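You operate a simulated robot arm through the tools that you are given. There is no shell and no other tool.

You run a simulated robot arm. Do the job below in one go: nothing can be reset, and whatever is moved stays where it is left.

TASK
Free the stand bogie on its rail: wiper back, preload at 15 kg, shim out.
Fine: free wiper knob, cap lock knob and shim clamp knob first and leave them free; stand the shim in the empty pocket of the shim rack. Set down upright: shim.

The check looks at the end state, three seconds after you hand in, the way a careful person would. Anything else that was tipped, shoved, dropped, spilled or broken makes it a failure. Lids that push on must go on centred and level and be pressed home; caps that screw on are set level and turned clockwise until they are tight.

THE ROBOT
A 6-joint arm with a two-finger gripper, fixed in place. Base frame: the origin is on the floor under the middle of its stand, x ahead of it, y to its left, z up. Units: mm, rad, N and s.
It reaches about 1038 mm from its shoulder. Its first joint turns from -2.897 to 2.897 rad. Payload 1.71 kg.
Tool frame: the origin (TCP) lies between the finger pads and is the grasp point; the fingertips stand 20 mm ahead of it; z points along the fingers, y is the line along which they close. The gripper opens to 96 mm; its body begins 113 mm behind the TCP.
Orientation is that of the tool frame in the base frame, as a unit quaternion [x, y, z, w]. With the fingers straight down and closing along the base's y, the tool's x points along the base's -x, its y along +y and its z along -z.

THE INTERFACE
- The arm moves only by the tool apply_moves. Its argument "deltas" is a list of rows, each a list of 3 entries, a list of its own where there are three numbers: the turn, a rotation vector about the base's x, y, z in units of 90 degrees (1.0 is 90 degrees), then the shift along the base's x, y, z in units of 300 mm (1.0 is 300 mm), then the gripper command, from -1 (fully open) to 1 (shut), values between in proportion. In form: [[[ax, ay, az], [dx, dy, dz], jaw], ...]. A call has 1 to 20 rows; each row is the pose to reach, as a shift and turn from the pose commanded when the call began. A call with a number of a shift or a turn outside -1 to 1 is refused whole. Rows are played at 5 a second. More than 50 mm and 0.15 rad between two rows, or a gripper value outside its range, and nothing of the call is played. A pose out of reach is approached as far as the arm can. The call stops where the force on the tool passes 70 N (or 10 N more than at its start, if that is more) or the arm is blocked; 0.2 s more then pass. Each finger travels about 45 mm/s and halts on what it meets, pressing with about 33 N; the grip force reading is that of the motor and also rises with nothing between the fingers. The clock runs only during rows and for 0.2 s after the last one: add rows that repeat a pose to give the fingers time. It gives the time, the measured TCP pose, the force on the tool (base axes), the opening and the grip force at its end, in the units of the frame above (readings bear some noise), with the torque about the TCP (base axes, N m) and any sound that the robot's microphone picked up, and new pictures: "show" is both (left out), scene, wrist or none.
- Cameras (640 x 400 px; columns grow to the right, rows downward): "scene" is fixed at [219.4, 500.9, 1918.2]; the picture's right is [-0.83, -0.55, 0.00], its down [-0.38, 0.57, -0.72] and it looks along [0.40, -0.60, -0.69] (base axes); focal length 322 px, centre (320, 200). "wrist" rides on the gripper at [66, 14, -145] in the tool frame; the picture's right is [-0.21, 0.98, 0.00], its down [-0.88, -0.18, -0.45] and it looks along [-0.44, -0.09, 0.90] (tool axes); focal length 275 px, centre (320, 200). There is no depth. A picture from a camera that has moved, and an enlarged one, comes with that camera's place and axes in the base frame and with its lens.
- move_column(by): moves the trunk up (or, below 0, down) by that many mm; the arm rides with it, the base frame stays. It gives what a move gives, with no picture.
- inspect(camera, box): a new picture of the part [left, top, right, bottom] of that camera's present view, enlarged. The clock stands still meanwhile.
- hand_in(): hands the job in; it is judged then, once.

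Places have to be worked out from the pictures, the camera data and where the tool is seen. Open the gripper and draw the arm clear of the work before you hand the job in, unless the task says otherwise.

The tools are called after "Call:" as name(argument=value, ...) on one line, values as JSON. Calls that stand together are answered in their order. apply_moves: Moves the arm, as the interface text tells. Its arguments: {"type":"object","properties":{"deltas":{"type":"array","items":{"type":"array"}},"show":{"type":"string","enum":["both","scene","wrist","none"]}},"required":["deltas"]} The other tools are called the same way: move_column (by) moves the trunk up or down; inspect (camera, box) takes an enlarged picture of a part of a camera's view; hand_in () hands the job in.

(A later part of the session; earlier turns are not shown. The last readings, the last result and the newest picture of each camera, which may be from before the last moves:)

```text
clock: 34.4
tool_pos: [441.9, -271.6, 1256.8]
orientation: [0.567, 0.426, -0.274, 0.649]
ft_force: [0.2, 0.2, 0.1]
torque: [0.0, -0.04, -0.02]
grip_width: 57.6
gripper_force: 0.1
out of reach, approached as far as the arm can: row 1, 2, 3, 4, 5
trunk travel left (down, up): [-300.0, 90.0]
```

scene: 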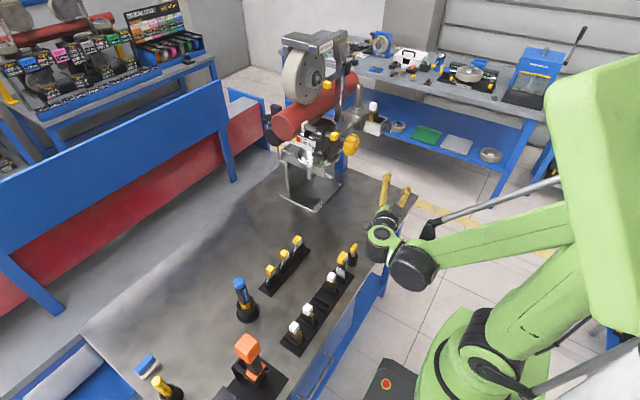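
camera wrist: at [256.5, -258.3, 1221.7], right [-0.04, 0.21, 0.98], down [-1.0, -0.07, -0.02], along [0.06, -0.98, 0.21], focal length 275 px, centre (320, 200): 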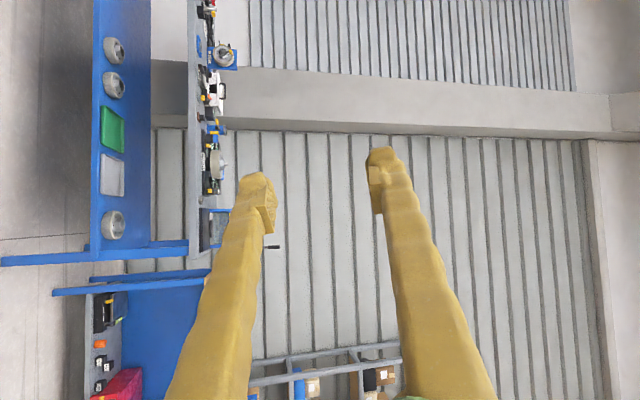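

Call:
apply_moves(deltas=[[[-0.004, 0.033, -0.015], [0.053, 0.06, 0], -0.2], [[-0.009, 0.066, -0.03], [0.106, 0.12, 0], -0.2], [[-0.013, 0.099, -0.044], [0.158, 0.18, 0], -0.2], [[-0.018, 0.132, -0.059], [0.211, 0.24, 0], -0.2], [[-0.022, 0.166, -0.074], [0.264, 0.3, -0.01], -0.2], [[-0.026, 0.199, -0.089], [0.316, 0.34, -0.01], -0.2], [[-0.031, 0.232, -0.104], [0.369, 0.37, -0.01], -0.2], [[-0.035, 0.265, -0.118], [0.422, 0.4, -0.02], -0.2], [[-0.04, 0.298, -0.133], [0.475, 0.407, -0.02], -0.2], [[-0.044, 0.331, -0.148], [0.527, 0.407, -0.02], -0.2], [[-0.044, 0.331, -0.148], [0.527, 0.407, -0.02], -0.2]], show="both")

```text
clock: 36.8
tool_pos: [599.1, -149.4, 1250.5]
orientation: [0.5, 0.501, -0.499, 0.501]
ft_force: [0.9, 0.1, -0.1]
torque: [0.0, -0.01, -0.02]
grip_width: 57.6
gripper_force: 0.0
trunk travel left (down, up): [-300.0, 90.0]
camera wrist: at [613.5, -4.4, 1186.9], right [0.98, 0.0, 0.21], down [-0.19, 0.44, 0.88], along [-0.09, -0.9, 0.43], focal length 275 px, centre (320, 200)
```

scene: 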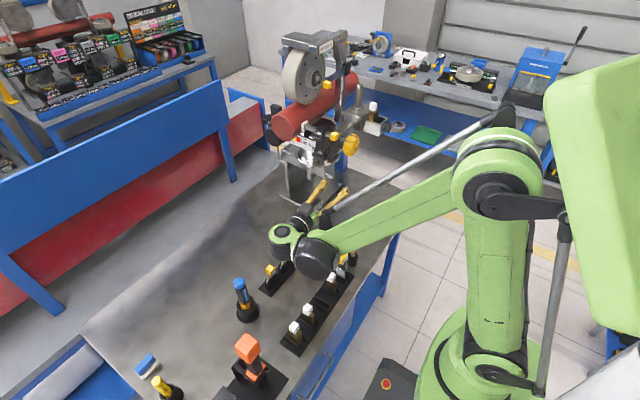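
wrist: 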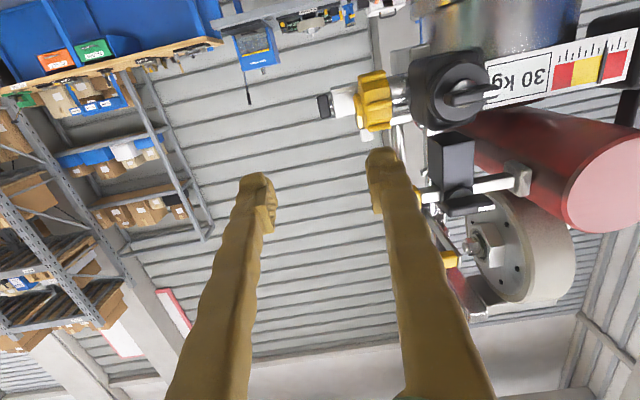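

Neutral pose pointing -y reached. I move across in front of the knobs and roll the hand -90° about y.

Call:
apply_moves(deltas=[[[0, -0.083, 0], [0.04, 0.03, 0], -0.2], [[0, -0.167, 0], [0.08, 0.06, 0], -0.2], [[0, -0.25, 0], [0.12, 0.08, 0], -0.2], [[0, -0.333, 0], [0.16, 0.08, 0], -0.2], [[0, -0.417, 0], [0.2, 0.08, 0], -0.2], [[0, -0.5, 0], [0.24, 0.08, 0], -0.2], [[0, -0.583, 0], [0.28, 0.08, 0], -0.2], [[0, -0.667, 0], [0.32, 0.08, 0], -0.2], [[0, -0.75, 0], [0.36, 0.08, 0], -0.2], [[0, -0.833, 0], [0.4, 0.08, 0], -0.2], [[0, -0.917, 0], [0.44, 0.08, 0], -0.2], [[0, -1.0, 0], [0.45, 0.08, 0], -0.2], [[0, -1.0, 0], [0.45, 0.08, 0], -0.2]], show="both")

```text
clock: 39.6
tool_pos: [735.5, -124.8, 1250.4]
orientation: [0.705, -0.001, 0.003, 0.709]
ft_force: [0.6, 0.7, -0.1]
torque: [0.0, 0.0, -0.03]
grip_width: 57.4
gripper_force: 0.0
trunk travel left (down, up): [-300.0, 90.0]
camera wrist: at [799.9, 19.4, 1266.0], right [-0.21, 0.0, 0.98], down [-0.88, 0.44, -0.19], along [-0.43, -0.9, -0.09], focal length 275 px, centre (320, 200)
```

scene: 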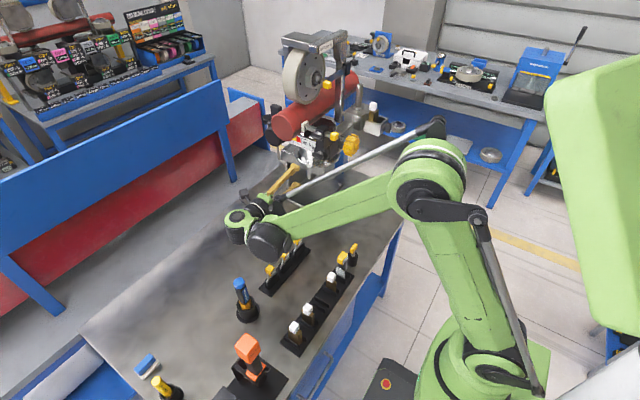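
wrist: 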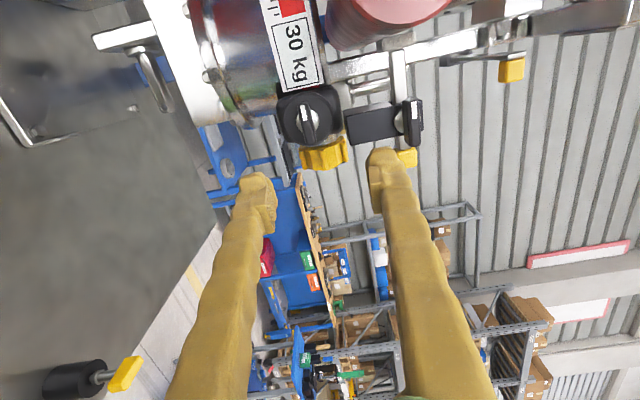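

Call:
inspect(camera="wrist", box=[250, 70, 450, 195])

```text
3.20 times, centred on (350, 132) of wrist
camera zoom: at [799.9, 19.4, 1266.0], right [-0.21, 0.0, 0.98], down [-0.88, 0.44, -0.19], along [-0.43, -0.9, -0.09], focal length 881 px, centre (224, 416)
```

zoom: 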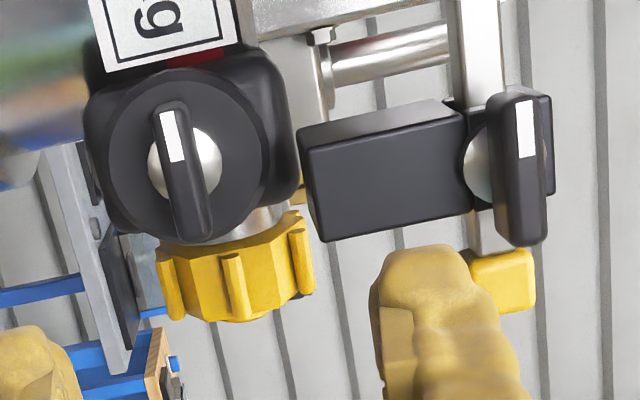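

Both wings lie level along x. I place the cap-lock wing at about (748, -282, 1240) and the wiper wing at about (733, -246, 1338). I go for the cap lock first with a narrow opening, so as not to touch the wiper block above it.

Call:
apply_moves(deltas=[[[0, 0, 0], [0.042, -0.05, -0.035], 0.5], [[0, 0, 0], [0.042, -0.15, -0.035], 0.5], [[0, 0, 0], [0.042, -0.25, -0.035], 0.5], [[0, 0, 0], [0.042, -0.33, -0.035], 0.5], [[0, 0, 0], [0.042, -0.38, -0.035], 0.5], [[0, 0, 0], [0.042, -0.38, -0.035], 0.5]], show="both")

Call:
inspect(camera="wrist", box=[230, 60, 430, 240])

```text
clock: 41.0
tool_pos: [746.4, -240.2, 1238.9]
orientation: [0.706, 0.0, 0.002, 0.708]
ft_force: [0.4, -0.4, -0.4]
torque: [0.01, 0.02, 0.01]
grip_width: 24.0
gripper_force: 0.1
trunk travel left (down, up): [-300.0, 90.0]
camera wrist: at [812.2, -95.0, 1255.2], right [-0.21, 0.0, 0.98], down [-0.88, 0.44, -0.19], along [-0.43, -0.9, -0.09], focal length 275 px, centre (320, 200)
```

scene: 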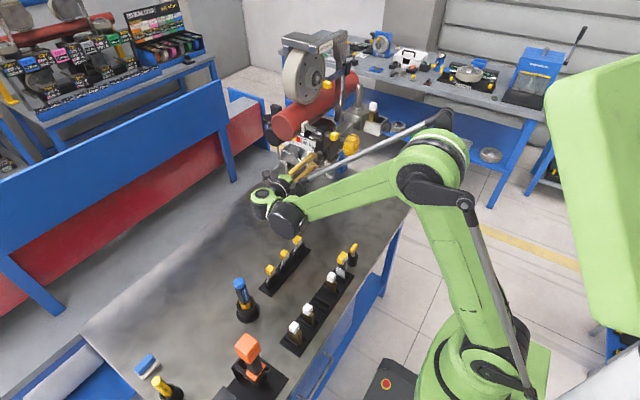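
wrist: 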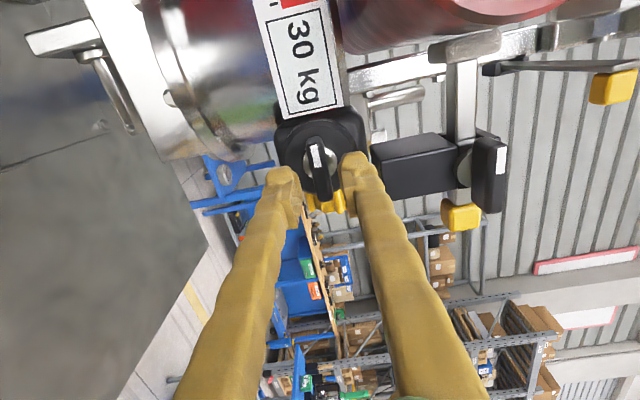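

```text
2.22 times, centred on (330, 150) of wrist
camera zoom: at [812.2, -95.0, 1255.2], right [-0.21, 0.0, 0.98], down [-0.88, 0.44, -0.19], along [-0.43, -0.9, -0.09], focal length 612 px, centre (298, 311)
```

zoom: 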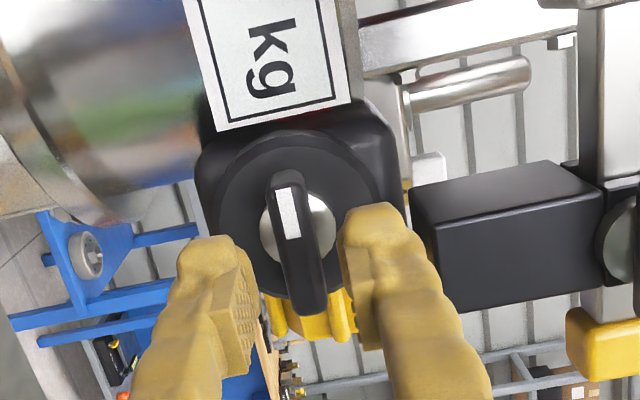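

Alignment is good: the wing centre reads (746.6, -282.5, 1239.7). I go in and close.

Call:
apply_moves(deltas=[[[0, 0, 0], [0, -0.05, 0.001], 0.5], [[0, 0, 0], [0, -0.09, 0.001], 0.5], [[0, 0, 0], [0, -0.11, 0.001], 0.5], [[0, 0, 0], [0, -0.11, 0.001], 0.7], [[0, 0, 0], [0, -0.11, 0.001], 0.9], [[0, 0, 0], [0, -0.11, 0.001], 1], [[0, 0, 0], [0, -0.11, 0.001], 1], [[0, 0, 0], [0, -0.11, 0.001], 1]], show="wrist")

```text
clock: 42.8
tool_pos: [748.2, -270.7, 1239.9]
orientation: [0.706, 0.0, 0.003, 0.709]
ft_force: [-1.8, 27.1, -18.0]
torque: [0.38, -0.03, 0.21]
grip_width: 11.1
gripper_force: 35.2
trunk travel left (down, up): [-300.0, 90.0]
camera wrist: at [813.2, -125.2, 1255.2], right [-0.21, 0.0, 0.98], down [-0.88, 0.44, -0.19], along [-0.43, -0.9, -0.09], focal length 275 px, centre (320, 200)
```

wrist: 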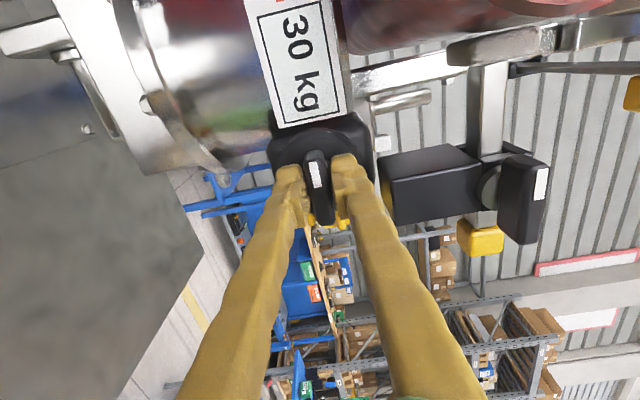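

Gripped, with the fingertips lightly against the disc; I back off 2 mm and turn the cap lock anticlockwise, 45° then on to 90°.

Call:
apply_moves(deltas=[[[0, 0, 0], [0, 0.008, -0.002], 1], [[0, 0.06, 0], [0, 0.008, -0.002], 1], [[0, 0.12, 0], [0, 0.008, -0.002], 1], [[0, 0.18, 0], [0, 0.008, -0.002], 1], [[0, 0.24, 0], [0, 0.008, -0.002], 1], [[0, 0.3, 0], [0, 0.008, -0.002], 1], [[0, 0.36, 0], [0, 0.008, -0.002], 1], [[0, 0.42, 0], [0, 0.008, -0.002], 1], [[0, 0.5, 0], [0, 0.008, -0.002], 1]], show="wrist")

```text
clock: 44.8
tool_pos: [747.2, -270.7, 1238.8]
orientation: [0.653, 0.272, -0.269, 0.654]
ft_force: [9.9, -2.2, 2.5]
torque: [0.01, 0.02, 0.07]
grip_width: 10.8
gripper_force: 35.0
trunk travel left (down, up): [-300.0, 90.0]
camera wrist: at [803.2, -125.2, 1204.4], right [0.55, 0.0, 0.84], down [-0.75, 0.44, 0.49], along [-0.37, -0.9, 0.24], focal length 275 px, centre (320, 200)
```

wrist: 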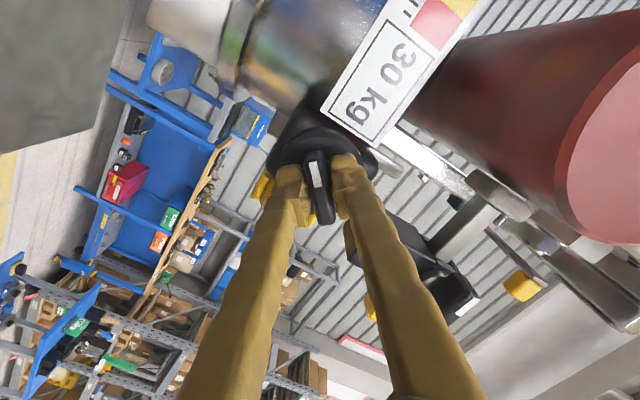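

Call:
apply_moves(deltas=[[[0, 0.06, 0], [0, 0, 0], 1], [[0, 0.12, 0], [0, 0, 0], 1], [[0, 0.18, 0], [0, 0, 0], 1], [[0, 0.24, 0], [0, 0, 0], 1], [[0, 0.3, 0], [0, 0, 0], 1], [[0, 0.36, 0], [0, 0, 0], 1], [[0, 0.42, 0], [0, 0, 0], 1], [[0, 0.5, 0], [0, 0, 0], 1], [[0, 0.52, 0], [0, 0, 0], 1]], show="wrist")

Call:
inspect(camera="wrist", box=[230, 60, 430, 240])

```text
clock: 46.8
tool_pos: [746.4, -270.6, 1238.5]
orientation: [0.492, 0.509, -0.505, 0.493]
ft_force: [-6.0, 1.8, -16.9]
torque: [0.2, -0.02, -0.19]
grip_width: 10.9
gripper_force: 35.1
trunk travel left (down, up): [-300.0, 90.0]
camera wrist: at [758.3, -125.1, 1175.5], right [0.98, 0.0, 0.18], down [-0.16, 0.44, 0.88], along [-0.08, -0.9, 0.43], focal length 275 px, centre (320, 200)
```

wrist: 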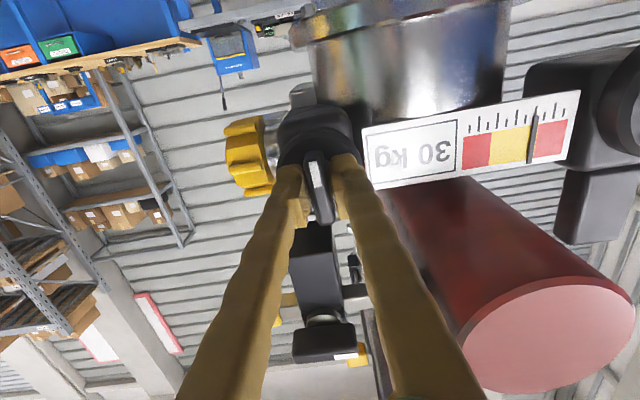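

```text
2.22 times, centred on (330, 150) of wrist
camera zoom: at [758.3, -125.1, 1175.5], right [0.98, 0.0, 0.18], down [-0.16, 0.44, 0.88], along [-0.08, -0.9, 0.43], focal length 612 px, centre (298, 311)
```

zoom: 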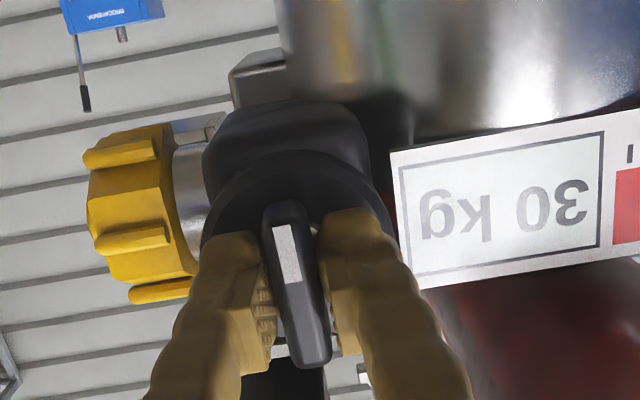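

At 92° with no resistance yet; I push a little further to find whether it is at its stop.

Call:
apply_moves(deltas=[[[0, 0.05, 0], [0, 0, 0], 1], [[0, 0.1, 0], [0, 0, 0], 1], [[0, 0.1, 0], [0, 0, 0], 1]], show="none")

```text
clock: 47.6
tool_pos: [745.9, -270.0, 1240.3]
orientation: [0.45, 0.546, -0.543, 0.452]
ft_force: [-8.8, 6.0, -14.9]
torque: [0.27, -0.49, -0.13]
grip_width: 12.3
gripper_force: 34.9
trunk travel left (down, up): [-300.0, 90.0]
```

The stop is reached (torque rises). I ease back to the wing's angle, open and retreat along +y.

Call:
apply_moves(deltas=[[[0, -0.06, 0], [0, 0, 0], 1], [[0, -0.11, 0], [0, 0, 0], 1], [[0, -0.11, 0], [0, 0, 0], 0.7], [[0, -0.11, 0], [0, 0, 0], 0.3], [[0, -0.11, 0], [0, 0, 0], 0.3], [[0, -0.11, 0], [0, 0.08, 0], 0.3], [[0, -0.11, 0], [0, 0.2, 0], 0.3], [[0, -0.11, 0], [0, 0.35, 0], 0.3], [[0, -0.11, 0], [0, 0.35, 0], 0.3]], show="wrist")

Call:
inspect(camera="wrist", box=[250, 60, 450, 200])

```text
clock: 49.6
tool_pos: [745.8, -164.9, 1239.3]
orientation: [0.496, 0.504, -0.502, 0.498]
ft_force: [-0.4, -0.2, 0.8]
torque: [0.02, -0.01, 0.0]
grip_width: 33.8
gripper_force: 0.0
trunk travel left (down, up): [-300.0, 90.0]
camera wrist: at [758.7, -19.3, 1175.5], right [0.98, 0.0, 0.19], down [-0.18, 0.44, 0.88], along [-0.08, -0.9, 0.43], focal length 275 px, centre (320, 200)
```

wrist: 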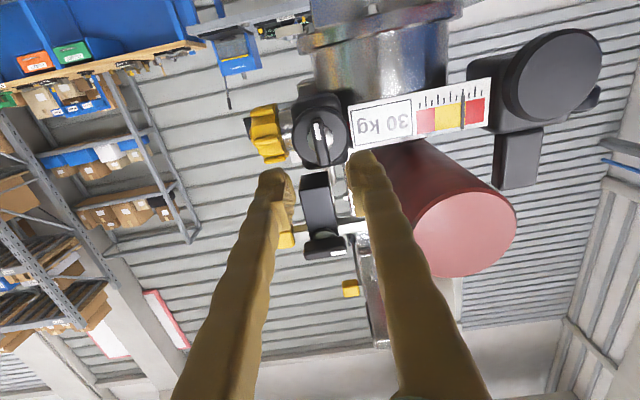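

```text
2.86 times, centred on (350, 130) of wrist
camera zoom: at [758.7, -19.3, 1175.5], right [0.98, 0.0, 0.19], down [-0.18, 0.44, 0.88], along [-0.08, -0.9, 0.43], focal length 786 px, centre (234, 400)
```

zoom: 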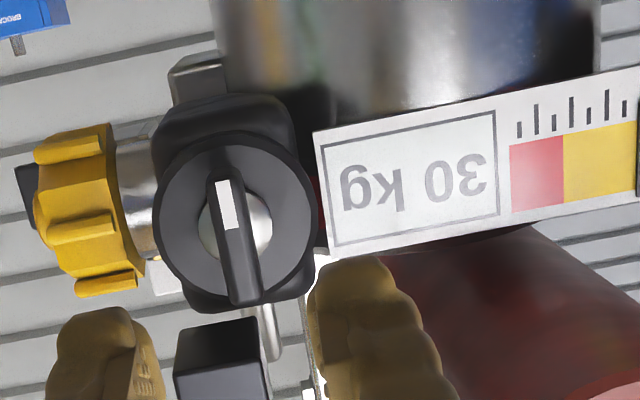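

Cap lock is free. I take a closer look at the scale from this near-frontal view.

Call:
inspect(camera="wrist", box=[405, 70, 500, 145])

Call:
inspect(camera="wrist", box=[270, 160, 390, 310])

```text
5.33 times, centred on (452, 108) of wrist
camera zoom: at [758.7, -19.3, 1175.5], right [0.98, 0.0, 0.19], down [-0.18, 0.44, 0.88], along [-0.08, -0.9, 0.43], focal length 1468 px, centre (-387, 693)
```

zoom: 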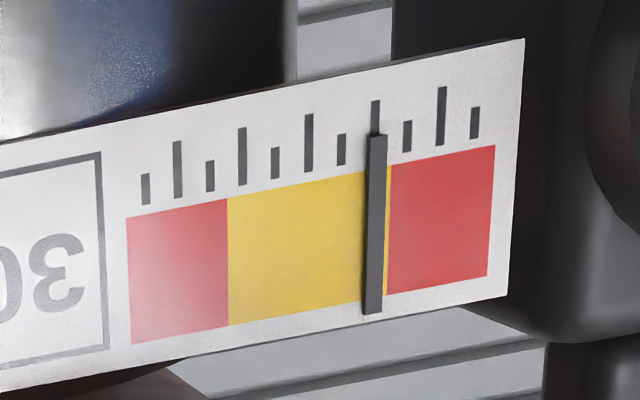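

```text
2.67 times, centred on (330, 235) of wrist
camera zoom: at [758.7, -19.3, 1175.5], right [0.98, 0.0, 0.19], down [-0.18, 0.44, 0.88], along [-0.08, -0.9, 0.43], focal length 734 px, centre (293, 107)
```

zoom: 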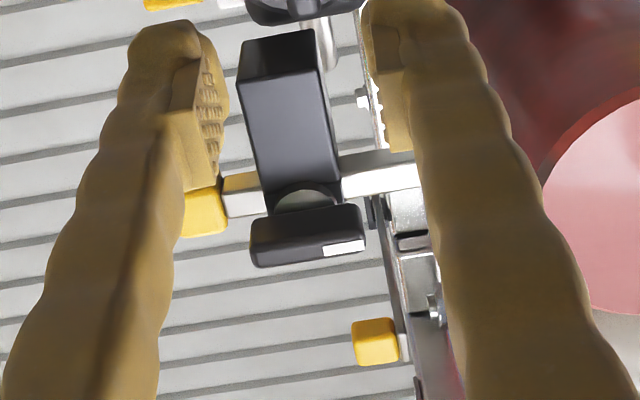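

The pointer sits on the 4th of 11 ticks from the low (+x) end; 15 kg should be the middle (6th) tick of a 0–30 scale. Now the wiper knob: its wing is at about (733, -249.5, 1340.5); I roll back to the start angle and line up in front of it.

Call:
apply_moves(deltas=[[[0, -0.083, 0], [-0.004, 0.02, 0.02], 0.3], [[0, -0.167, 0], [-0.01, 0.05, 0.05], 0.3], [[0, -0.25, 0], [-0.02, 0.05, 0.08], 0.4], [[0, -0.333, 0], [-0.03, 0.05, 0.11], 0.5], [[0, -0.417, 0], [-0.043, 0.05, 0.14], 0.5], [[0, -0.5, 0], [-0.043, 0.05, 0.17], 0.5], [[0, -0.583, 0], [-0.043, 0.05, 0.2], 0.5], [[0, -0.667, 0], [-0.043, 0.05, 0.23], 0.5], [[0, -0.75, 0], [-0.043, 0.05, 0.26], 0.5], [[0, -0.833, 0], [-0.043, 0.05, 0.3], 0.5], [[0, -0.917, 0], [-0.043, 0.05, 0.337], 0.5], [[0, -1.0, 0], [-0.043, 0.05, 0.337], 0.5], [[0, -1.0, 0], [-0.043, 0.05, 0.337], 0.5]], show="wrist")

Call:
inspect(camera="wrist", box=[230, 80, 430, 220])

```text
clock: 52.4
tool_pos: [734.1, -149.8, 1339.8]
orientation: [0.705, 0.003, -0.003, 0.709]
ft_force: [0.4, 0.8, 0.1]
torque: [-0.02, -0.01, -0.03]
grip_width: 24.0
gripper_force: 0.0
trunk travel left (down, up): [-300.0, 90.0]
camera wrist: at [800.1, -5.2, 1355.2], right [-0.2, 0.0, 0.98], down [-0.88, 0.44, -0.18], along [-0.43, -0.9, -0.08], focal length 275 px, centre (320, 200)
```

wrist: 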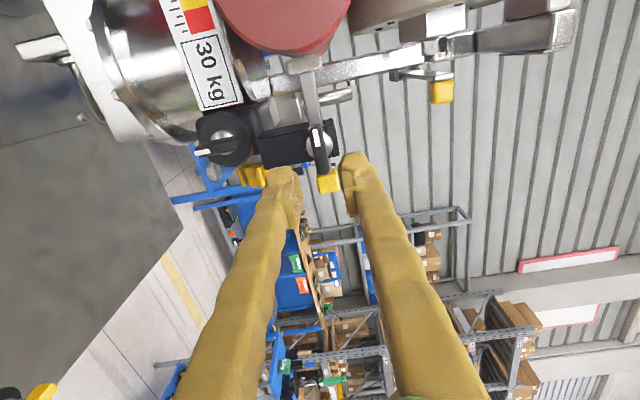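

```text
2.86 times, centred on (330, 150) of wrist
camera zoom: at [800.1, -5.2, 1355.2], right [-0.2, 0.0, 0.98], down [-0.88, 0.44, -0.18], along [-0.43, -0.9, -0.08], focal length 786 px, centre (291, 343)
```

zoom: 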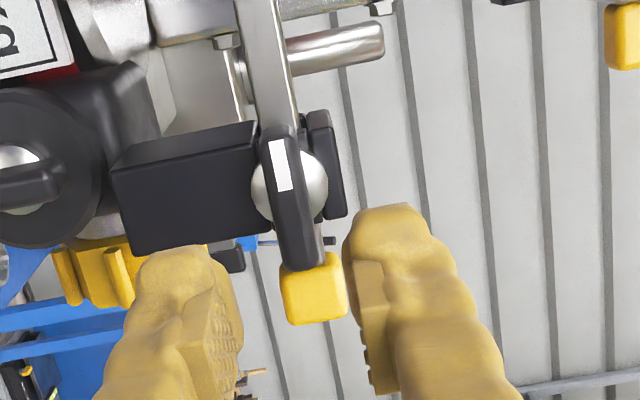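

Wing centre confirmed at about (732, -249.5, 1339.7). I go in, close, and check the forces.

Call:
apply_moves(deltas=[[[0, 0, 0], [-0.006, -0.08, 0], 0.5], [[0, 0, 0], [-0.006, -0.16, 0], 0.5], [[0, 0, 0], [-0.006, -0.23, 0], 0.5], [[0, 0, 0], [-0.006, -0.28, 0], 0.5], [[0, 0, 0], [-0.006, -0.3, 0], 0.5], [[0, 0, 0], [-0.006, -0.3, 0], 0.8], [[0, 0, 0], [-0.006, -0.3, 0], 1], [[0, 0, 0], [-0.006, -0.3, 0], 1], [[0, 0, 0], [-0.006, -0.3, 0], 1]], show="wrist")

```text
clock: 54.4
tool_pos: [731.8, -241.3, 1340.6]
orientation: [0.706, 0.005, -0.004, 0.708]
ft_force: [-2.1, -2.3, -5.4]
torque: [0.07, 0.0, -0.03]
grip_width: 11.2
gripper_force: 35.0
trunk travel left (down, up): [-300.0, 90.0]
camera wrist: at [797.8, -95.1, 1354.4], right [-0.19, 0.0, 0.98], down [-0.88, 0.44, -0.18], along [-0.43, -0.9, -0.08], focal length 275 px, centre (320, 200)
```

wrist: 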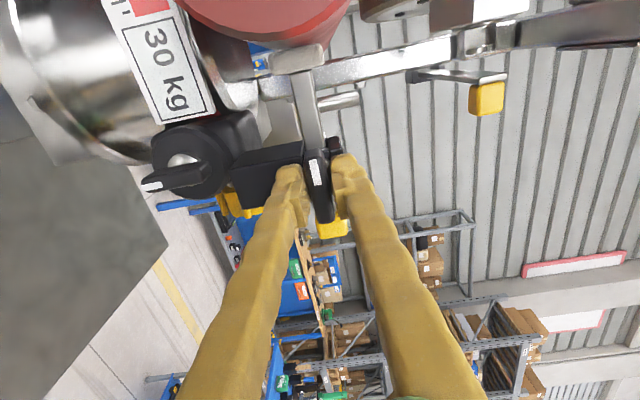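

Grip is well centred. I turn the wiper knob 90° anticlockwise, slightly past to feel the stop.

Call:
apply_moves(deltas=[[[0, 0.06, 0], [0, 0, 0], 1], [[0, 0.12, 0], [0, 0, 0], 1], [[0, 0.18, 0], [0, 0, 0], 1], [[0, 0.24, 0], [0, 0, 0], 1], [[0, 0.3, 0], [0, 0, 0], 1], [[0, 0.36, 0], [0, 0, 0], 1], [[0, 0.42, 0], [0, 0, 0], 1], [[0, 0.48, 0], [0, 0, 0], 1], [[0, 0.54, 0], [0, 0, 0], 1], [[0, 0.6, 0], [0, 0, 0], 1], [[0, 0.66, 0], [0, 0, 0], 1], [[0, 0.72, 0], [0, 0, 0], 1], [[0, 0.78, 0], [0, 0, 0], 1], [[0, 0.84, 0], [0, 0, 0], 1], [[0, 0.9, 0], [0, 0, 0], 1], [[0, 0.96, 0], [0, 0, 0], 1], [[0, 1.0, 0], [0, 0, 0], 1], [[0, 1.0, 0], [0, 0, 0], 1]], show="wrist")

Call:
apply_moves(deltas=[[[0, 0.04, 0], [0, 0, 0], 1], [[0, 0.08, 0], [0, 0, 0], 1], [[0, 0.08, 0], [0, 0, 0], 1]], show="none")

```text
clock: 58.2
tool_pos: [731.8, -240.1, 1340.9]
orientation: [0.497, 0.504, -0.502, 0.497]
ft_force: [-19.3, 2.0, -21.8]
torque: [0.27, -0.03, -0.31]
grip_width: 11.2
gripper_force: 35.1
trunk travel left (down, up): [-300.0, 90.0]
camera wrist: at [744.4, -95.4, 1277.4], right [0.98, 0.0, 0.19], down [-0.17, 0.44, 0.88], along [-0.08, -0.9, 0.43], focal length 275 px, centre (320, 200)
```

wrist: 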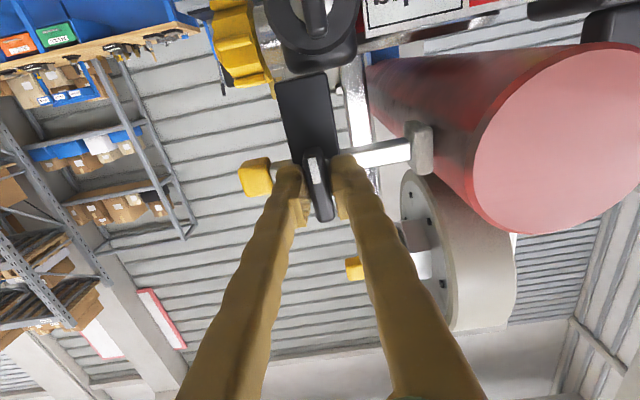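

```text
clock: 59.0
tool_pos: [732.3, -239.9, 1341.8]
orientation: [0.464, 0.535, -0.532, 0.465]
ft_force: [-12.6, -1.0, -7.9]
torque: [0.15, -0.5, -0.18]
grip_width: 11.4
gripper_force: 35.3
trunk travel left (down, up): [-300.0, 90.0]
```

The stop is felt; the wiper knob is free. I ease back, open, retreat along +y, and look at the wiper rod and pad.

Call:
apply_moves(deltas=[[[0, -0.04, 0], [0, 0, 0], 1], [[0, -0.08, 0], [0, 0, 0], 1], [[0, -0.08, 0], [0, 0, 0], 0.7], [[0, -0.08, 0], [0, 0, 0], 0.3], [[0, -0.08, 0], [0, 0, 0], 0.3], [[0, -0.08, 0], [0, 0.08, 0], 0.3], [[0, -0.08, 0], [0, 0.2, 0], 0.3], [[0, -0.08, 0], [0, 0.33, 0], 0.1], [[0, -0.08, 0], [0, 0.33, 0], 0.1]], show="wrist")

Call:
inspect(camera="wrist", box=[230, 60, 450, 210])

```text
clock: 61.0
tool_pos: [732.7, -140.2, 1340.1]
orientation: [0.496, 0.505, -0.502, 0.498]
ft_force: [-0.1, 0.2, 0.8]
torque: [0.01, 0.02, 0.01]
grip_width: 43.2
gripper_force: 0.0
trunk travel left (down, up): [-300.0, 90.0]
camera wrist: at [744.8, 4.8, 1277.1], right [0.98, 0.0, 0.19], down [-0.18, 0.44, 0.88], along [-0.08, -0.9, 0.43], focal length 275 px, centre (320, 200)
```

wrist: 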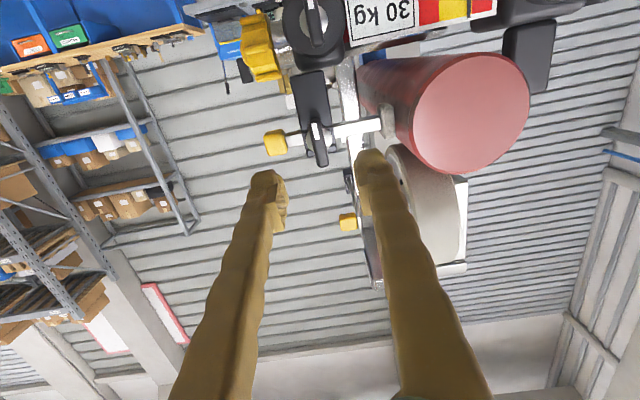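

```text
2.67 times, centred on (340, 135) of wrist
camera zoom: at [744.8, 4.8, 1277.1], right [0.98, 0.0, 0.19], down [-0.18, 0.44, 0.88], along [-0.08, -0.9, 0.43], focal length 734 px, centre (267, 373)
```

zoom: 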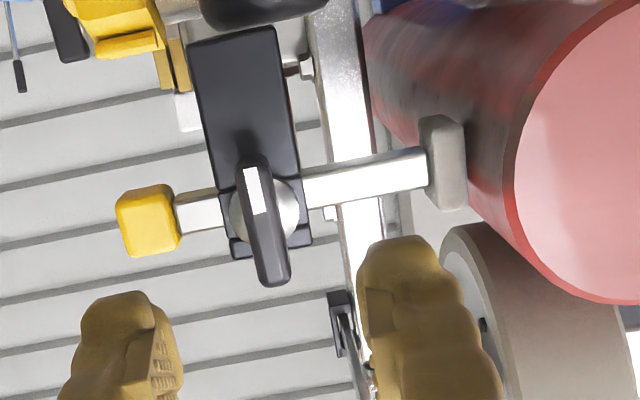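

The wing now points down (free). Next I grip the yellow wiper handle at about (687, -285, 1339) with the jaw closing vertically; first I line up in front of it.

Call:
apply_moves(deltas=[[[0, -0.083, 0], [-0.02, 0, 0], 0.0], [[0, -0.167, 0], [-0.04, 0, 0], 0.0], [[0, -0.25, 0], [-0.06, 0, 0], 0.0], [[0, -0.333, 0], [-0.08, 0, 0], 0.0], [[0, -0.417, 0], [-0.1, 0, 0], 0.0], [[0, -0.5, 0], [-0.12, 0, 0], 0.0], [[0, -0.583, 0], [-0.14, 0, 0], 0.0], [[0, -0.667, 0], [-0.152, 0, 0], 0.0], [[0, -0.75, 0], [-0.152, 0, 0], 0.0], [[0, -0.833, 0], [-0.152, 0, 0], 0.0], [[0, -0.917, 0], [-0.152, -0.05, -0.004], 0.0], [[0, -1.0, 0], [-0.152, -0.15, -0.004], 0.0], [[0, -1.0, 0], [-0.152, -0.25, -0.004], 0.0], [[0, -1.0, 0], [-0.152, -0.25, -0.004], 0.0]], show="wrist")

Call:
inspect(camera="wrist", box=[220, 60, 440, 220])

```text
clock: 64.0
tool_pos: [687.7, -217.2, 1339.6]
orientation: [0.706, 0.005, -0.004, 0.708]
ft_force: [-0.5, -0.6, 1.0]
torque: [0.02, -0.02, -0.01]
grip_width: 48.1
gripper_force: 0.1
trunk travel left (down, up): [-300.0, 90.0]
camera wrist: at [752.7, -70.8, 1354.0], right [-0.19, 0.0, 0.98], down [-0.88, 0.44, -0.18], along [-0.43, -0.9, -0.08], focal length 275 px, centre (320, 200)
```

wrist: 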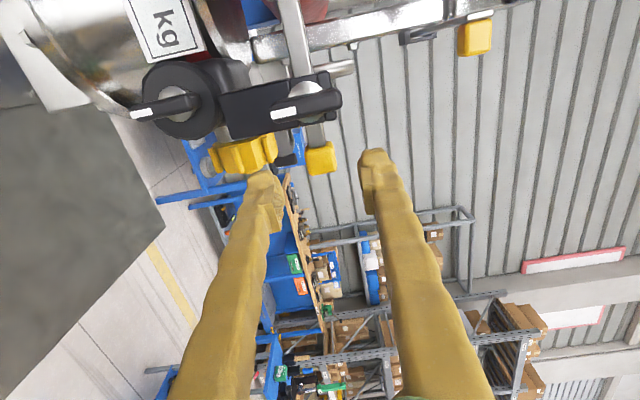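

```text
2.50 times, centred on (330, 140) of wrist
camera zoom: at [752.7, -70.8, 1354.0], right [-0.19, 0.0, 0.98], down [-0.88, 0.44, -0.18], along [-0.43, -0.9, -0.08], focal length 688 px, centre (295, 350)
```

zoom: 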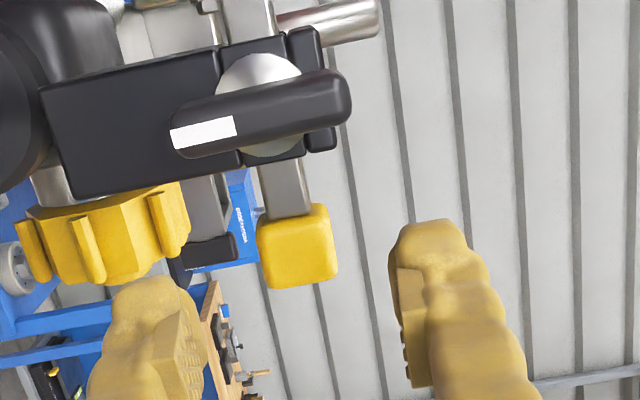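

Handle is at about (686, -284, 1341). I advance over it and close.

Call:
apply_moves(deltas=[[[0, 0, 0], [-0.004, -0.08, 0.005], 0.0], [[0, 0, 0], [-0.004, -0.16, 0.005], 0.0], [[0, 0, 0], [-0.004, -0.21, 0.005], 0.0], [[0, 0, 0], [-0.004, -0.223, 0.005], 0.0], [[0, 0, 0], [-0.004, -0.223, 0.005], 0.4], [[0, 0, 0], [-0.004, -0.223, 0.005], 0.7], [[0, 0, 0], [-0.004, -0.223, 0.005], 1], [[0, 0, 0], [-0.004, -0.223, 0.005], 1], [[0, 0, 0], [-0.004, -0.223, 0.005], 1]], show="wrist")

```text
clock: 66.0
tool_pos: [687.1, -285.4, 1339.5]
orientation: [0.706, 0.006, -0.004, 0.708]
ft_force: [-0.5, 2.3, -19.5]
torque: [0.3, -0.19, -0.02]
grip_width: 23.1
gripper_force: 35.0
trunk travel left (down, up): [-300.0, 90.0]
camera wrist: at [752.5, -138.3, 1354.5], right [-0.19, 0.0, 0.98], down [-0.88, 0.44, -0.17], along [-0.43, -0.9, -0.08], focal length 275 px, centre (320, 200)
```

wrist: 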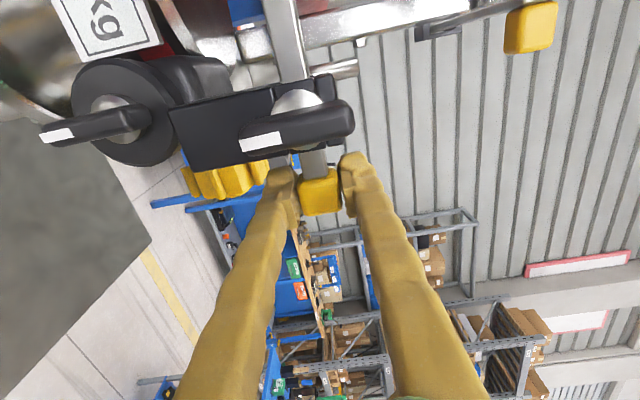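

Handle gripped (23 mm). I pull it back along -x, 24 mm first, watching the force.

Call:
apply_moves(deltas=[[[0, 0, 0], [0, 0, -0.003], 1], [[0, 0, 0], [-0.016, 0, -0.003], 1], [[0, 0, 0], [-0.032, 0, -0.003], 1], [[0, 0, 0], [-0.048, 0, -0.003], 1], [[0, 0, 0], [-0.064, 0, -0.003], 1], [[0, 0, 0], [-0.08, 0, -0.003], 1]], show="wrist")

```text
clock: 67.4
tool_pos: [661.2, -283.3, 1339.8]
orientation: [0.705, 0.004, -0.004, 0.709]
ft_force: [0.8, -3.5, 1.3]
torque: [0.03, -0.16, 0.37]
grip_width: 22.8
gripper_force: 34.8
trunk travel left (down, up): [-300.0, 90.0]
camera wrist: at [727.2, -138.3, 1354.2], right [-0.19, 0.0, 0.98], down [-0.88, 0.44, -0.18], along [-0.43, -0.9, -0.08], focal length 275 px, centre (320, 200)
```

wrist: 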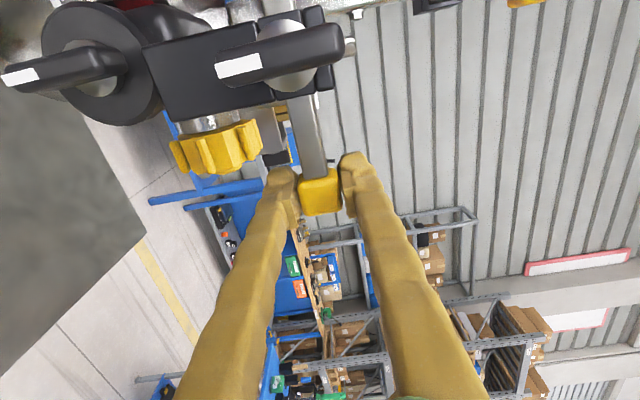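

The rod slides freely. I continue pulling to find its end stop.

Call:
apply_moves(deltas=[[[0, 0, 0], [-0.016, 0, 0], 1], [[0, 0, 0], [-0.032, 0, 0], 1], [[0, 0, 0], [-0.048, 0, 0], 1], [[0, 0, 0], [-0.064, 0, 0], 1]], show="wrist")

```text
clock: 68.4
tool_pos: [642.5, -283.4, 1339.4]
orientation: [0.706, 0.005, -0.004, 0.709]
ft_force: [-0.1, -3.2, 4.6]
torque: [-0.04, -0.14, 0.13]
grip_width: 22.8
gripper_force: 34.7
trunk travel left (down, up): [-300.0, 90.0]
camera wrist: at [707.4, -138.3, 1354.4], right [-0.19, 0.0, 0.98], down [-0.88, 0.44, -0.18], along [-0.43, -0.9, -0.08], focal length 275 px, centre (320, 200)
```

wrist: 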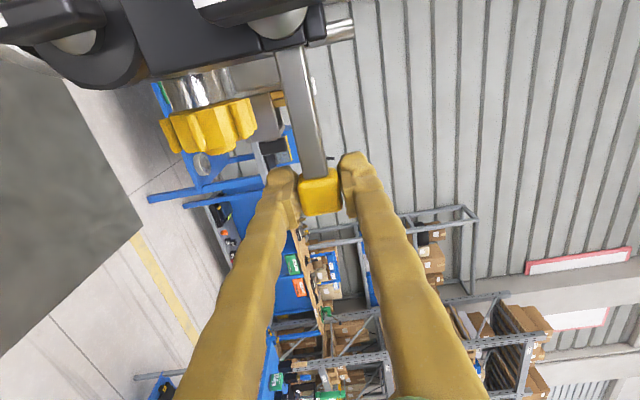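

Call:
inspect(camera="scene", box=[260, 105, 370, 180])

```text
5.33 times, centred on (315, 142) of scene
camera zoom: at [219.4, 500.9, 1918.2], right [-0.83, -0.55, 0.0], down [-0.38, 0.57, -0.72], along [0.4, -0.6, -0.69], focal length 1718 px, centre (347, 507)
```

zoom: 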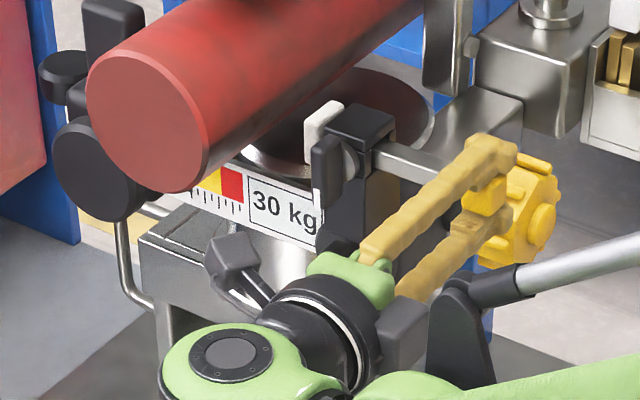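

The pad is now almost against the block, well off the rail. I pull a few mm more to reach the stop.

Call:
apply_moves(deltas=[[[0, 0, 0], [-0.008, 0, 0], 1], [[0, 0, 0], [-0.016, 0, 0], 1], [[0, 0, 0], [-0.024, 0, 0], 1]], show="none")

```text
clock: 69.2
tool_pos: [637.6, -282.7, 1338.2]
orientation: [0.705, 0.007, -0.003, 0.709]
ft_force: [26.9, -7.1, 14.9]
torque: [-0.16, -0.07, 0.37]
grip_width: 23.3
gripper_force: 35.4
trunk travel left (down, up): [-300.0, 90.0]
```

The stop is felt (27 N): the wiper has come back about 50 mm. I relax 1 mm, open, retreat, roll to neutral and head toward the -x side for the preload cap.

Call:
apply_moves(deltas=[[[0, 0, 0], [0.006, 0, 0], 1], [[0, 0, 0], [0.006, 0, 0], 0.6], [[0, 0, 0], [0.006, 0, 0], 0.2], [[0, 0, 0], [0.006, 0, 0], 0.0], [[0, 0, 0], [0.006, 0.06, 0], 0.0], [[0, 0, 0], [0.006, 0.18, 0], 0.0], [[0, 0, 0], [0.006, 0.33, 0], 0.0], [[0, 0.083, 0], [0.006, 0.45, 0], -0.5], [[0, 0.167, 0], [0.0, 0.5, -0.03], -1], [[0, 0.25, 0], [0.0, 0.5, -0.06], -1], [[0, 0.333, 0], [-0.03, 0.5, -0.1], -1], [[0, 0.417, 0], [-0.06, 0.5, -0.14], -1], [[0, 0.5, 0], [-0.08, 0.5, -0.18], -1], [[0, 0.583, 0], [-0.1, 0.5, -0.22], -1], [[0, 0.667, 0], [-0.12, 0.48, -0.26], -1], [[0, 0.75, 0], [-0.12, 0.46, -0.3], -1], [[0, 0.833, 0], [-0.12, 0.45, -0.33], -1], [[0, 0.917, 0], [-0.12, 0.45, -0.33], -1], [[0, 0.99, 0], [-0.12, 0.45, -0.33], -1], [[0, 0.99, 0], [-0.12, 0.45, -0.33], -1]], show="both")

```text
clock: 73.4
tool_pos: [600.2, -148.6, 1241.0]
orientation: [0.5, 0.501, -0.497, 0.501]
ft_force: [-0.2, 0.2, -0.2]
torque: [0.01, 0.01, -0.03]
grip_width: 95.9
gripper_force: 0.1
trunk travel left (down, up): [-300.0, 90.0]
camera wrist: at [612.8, -3.6, 1177.8], right [0.98, 0.0, 0.21], down [-0.19, 0.44, 0.88], along [-0.09, -0.9, 0.43], focal length 275 px, centre (320, 200)
```

scene: 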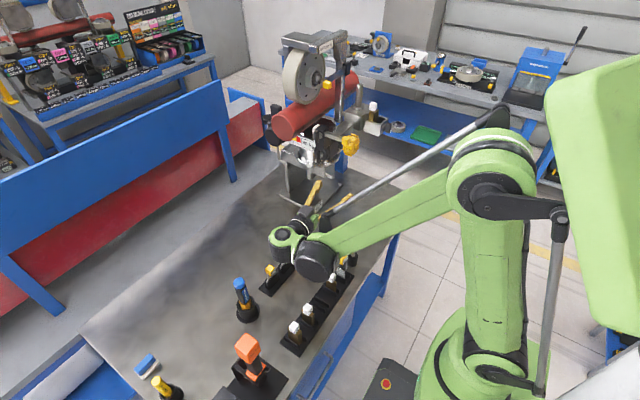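
wrist: 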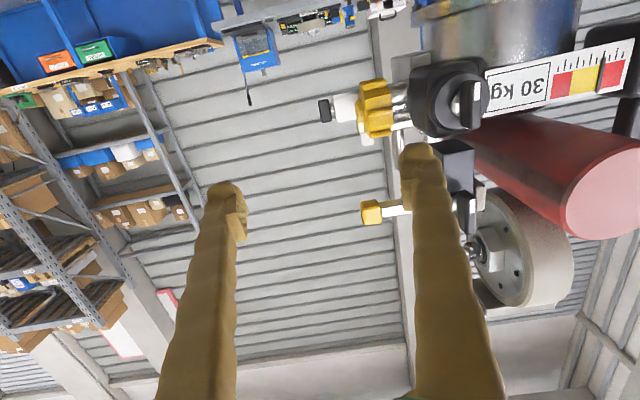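

Call:
apply_moves(deltas=[[[0, 0, 0.083], [-0.033, -0.05, 0], -1], [[0, 0, 0.167], [-0.067, -0.1, 0], -1], [[0, 0, 0.25], [-0.1, -0.15, 0], -1], [[0, 0, 0.333], [-0.122, -0.222, 0], -1], [[0, 0, 0.417], [-0.144, -0.294, 0], -1], [[0, 0, 0.5], [-0.167, -0.367, 0], -1], [[0, 0, 0.583], [-0.19, -0.456, 0], -1], [[0, 0, 0.667], [-0.21, -0.544, 0], -1], [[0, 0, 0.75], [-0.233, -0.633, 0], -1], [[0, 0, 0.833], [-0.245, -0.7, 0], -1], [[0, 0, 0.917], [-0.256, -0.77, 0], -1], [[0, 0, 1.0], [-0.267, -0.838, 0.01], -1], [[0, 0, 1.0], [-0.267, -0.838, 0.01], -1]], show="both")

```text
clock: 76.2
tool_pos: [518.5, -399.9, 1244.2]
orientation: [0.0, 0.708, 0.003, 0.706]
ft_force: [-0.3, -1.6, -0.6]
torque: [0.0, -0.06, 0.03]
grip_width: 96.2
gripper_force: 0.2
trunk travel left (down, up): [-300.0, 90.0]
camera wrist: at [374.2, -387.0, 1181.5], right [0.0, 0.98, 0.21], down [-0.44, -0.19, 0.88], along [0.9, -0.09, 0.43], focal length 275 px, centre (320, 200)
```

scene: 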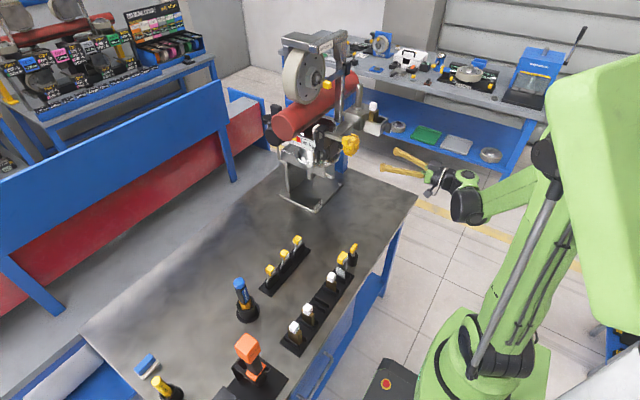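
wrist: 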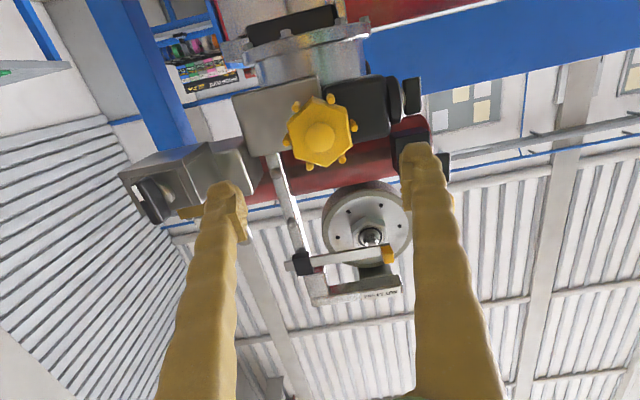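

The knob axis is confirmed at y≈-400.7, z≈1244. I roll -30° so the jaw closes over two opposite corners (between ribs), then advance over the knob.

Call:
apply_moves(deltas=[[[-0.083, 0, 0], [0.03, -0.002, 0], -1], [[-0.167, 0, 0], [0.06, -0.003, 0], -1], [[-0.25, 0, 0], [0.12, -0.003, 0], -1], [[-0.333, 0, 0], [0.2, -0.003, 0], -1], [[-0.333, 0, 0], [0.28, -0.003, 0], -1], [[-0.333, 0, 0], [0.35, -0.003, 0], -1], [[-0.333, 0, 0], [0.4, -0.003, 0], -1], [[-0.333, 0, 0], [0.4, -0.003, 0], -1]], show="wrist")

Call:
inspect(camera="wrist", box=[200, 80, 440, 240])

```text
clock: 78.0
tool_pos: [640.0, -401.1, 1244.0]
orientation: [-0.183, 0.685, -0.179, 0.682]
ft_force: [0.9, 0.0, 0.6]
torque: [0.01, -0.02, 0.01]
grip_width: 96.0
gripper_force: 0.1
trunk travel left (down, up): [-300.0, 90.0]
camera wrist: at [494.4, -421.1, 1182.8], right [0.0, 0.95, -0.31], down [-0.44, 0.27, 0.85], along [0.9, 0.14, 0.42], focal length 275 px, centre (320, 200)
```

wrist: 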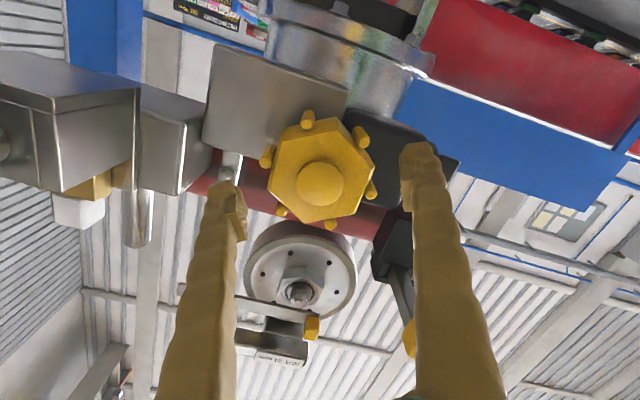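

```text
2.50 times, centred on (320, 160) of wrist
camera zoom: at [494.4, -421.1, 1182.8], right [0.0, 0.95, -0.31], down [-0.44, 0.27, 0.85], along [0.9, 0.14, 0.42], focal length 688 px, centre (320, 300)
```

zoom: 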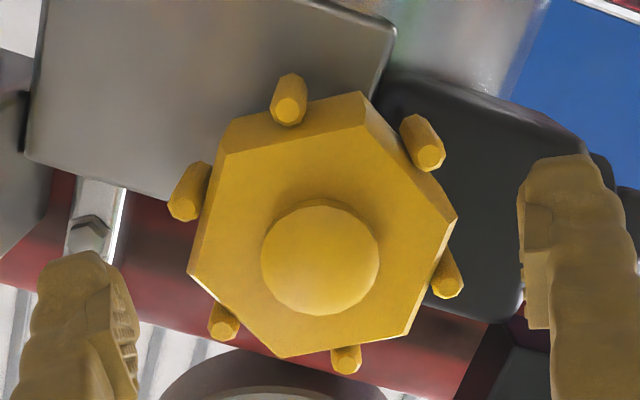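

The jaw straddles two opposite corners as wanted. I advance 24 mm and close on the knob.

Call:
apply_moves(deltas=[[[0, 0, 0], [0.03, 0, 0], -1], [[0, 0, 0], [0.06, 0, 0], -1], [[0, 0, 0], [0.08, 0, 0], -1], [[0, 0, 0], [0.08, 0, 0], -0.7], [[0, 0, 0], [0.08, 0, 0], -0.4], [[0, 0, 0], [0.08, 0, 0], 0], [[0, 0, 0], [0.08, 0, 0], 0.5], [[0, 0, 0], [0.08, 0, 0], 1], [[0, 0, 0], [0.08, 0, 0], 1]], show="both")

Call:
inspect(camera="scene", box=[282, 128, 322, 156])

```text
clock: 80.0
tool_pos: [662.4, -400.8, 1245.9]
orientation: [-0.182, 0.684, -0.18, 0.683]
ft_force: [1.5, -0.3, 4.8]
torque: [0.03, -0.02, 0.03]
grip_width: 73.3
gripper_force: 34.6
trunk travel left (down, up): [-300.0, 90.0]
camera wrist: at [517.9, -421.0, 1183.5], right [0.0, 0.95, -0.31], down [-0.44, 0.27, 0.85], along [0.9, 0.14, 0.42], focal length 275 px, centre (320, 200)
```

scene: 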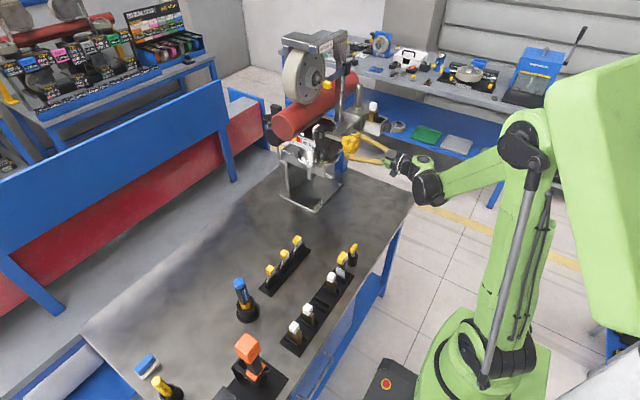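
wrist: 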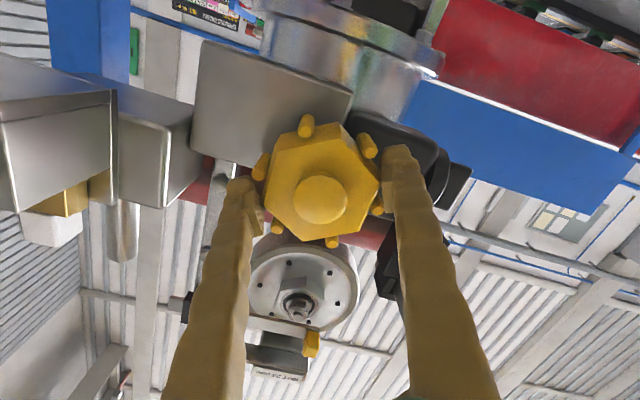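

```text
14.29 times, centred on (302, 142) of scene
camera zoom: at [219.4, 500.9, 1918.2], right [-0.83, -0.55, 0.0], down [-0.38, 0.57, -0.72], along [0.4, -0.6, -0.69], focal length 4602 px, centre (577, 1029)
```

zoom: 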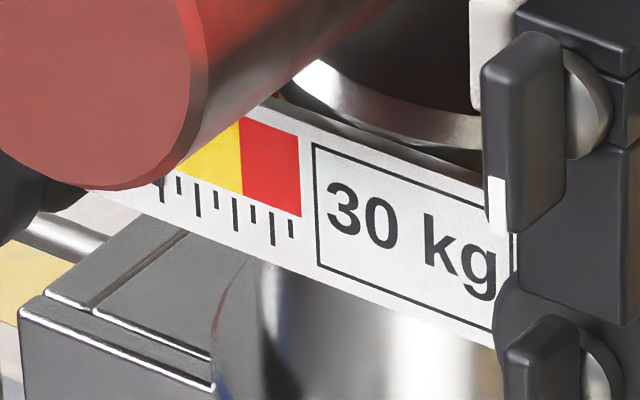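

Gripped at 73 mm with hardly any side load; scene view shows the pointer at the 4th tick. I turn the cap clockwise (seen from its front) by 30° and see which way the pointer goes.

Call:
apply_moves(deltas=[[[0.06, 0, 0], [0, 0, 0], 1], [[0.12, 0, 0], [0, 0, 0], 1], [[0.18, 0, 0], [0, 0, 0], 1], [[0.24, 0, 0], [0, 0, 0], 1], [[0.3, 0, 0], [0, 0, 0], 1], [[0.333, 0, 0], [0, 0, 0], 1]], show="wrist")

Call:
inspect(camera="scene", box=[282, 128, 322, 156])

```text
clock: 81.4
tool_pos: [663.8, -400.6, 1244.9]
orientation: [0.0, 0.708, 0.003, 0.706]
ft_force: [-3.3, 1.1, -1.0]
torque: [-0.02, -0.09, -0.13]
grip_width: 73.2
gripper_force: 35.0
trunk travel left (down, up): [-300.0, 90.0]
camera wrist: at [517.9, -386.4, 1181.4], right [0.0, 0.98, 0.21], down [-0.44, -0.19, 0.88], along [0.9, -0.09, 0.43], focal length 275 px, centre (320, 200)
```

wrist: 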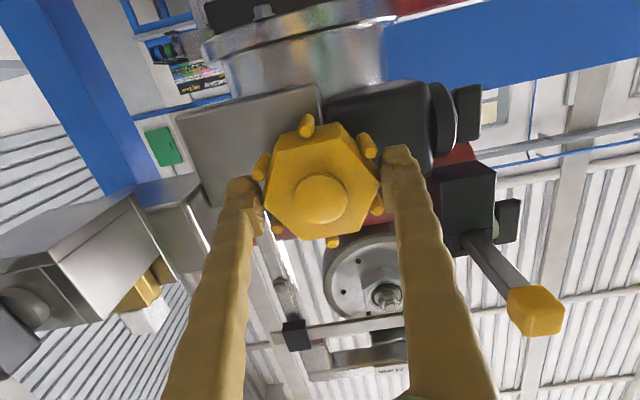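

```text
14.29 times, centred on (302, 142) of scene
camera zoom: at [219.4, 500.9, 1918.2], right [-0.83, -0.55, 0.0], down [-0.38, 0.57, -0.72], along [0.4, -0.6, -0.69], focal length 4602 px, centre (577, 1029)
```

zoom: 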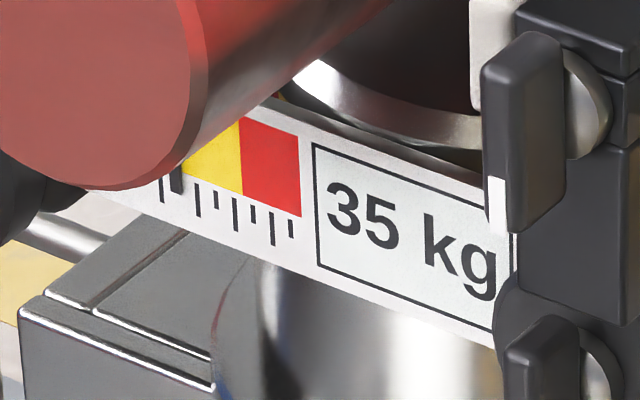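

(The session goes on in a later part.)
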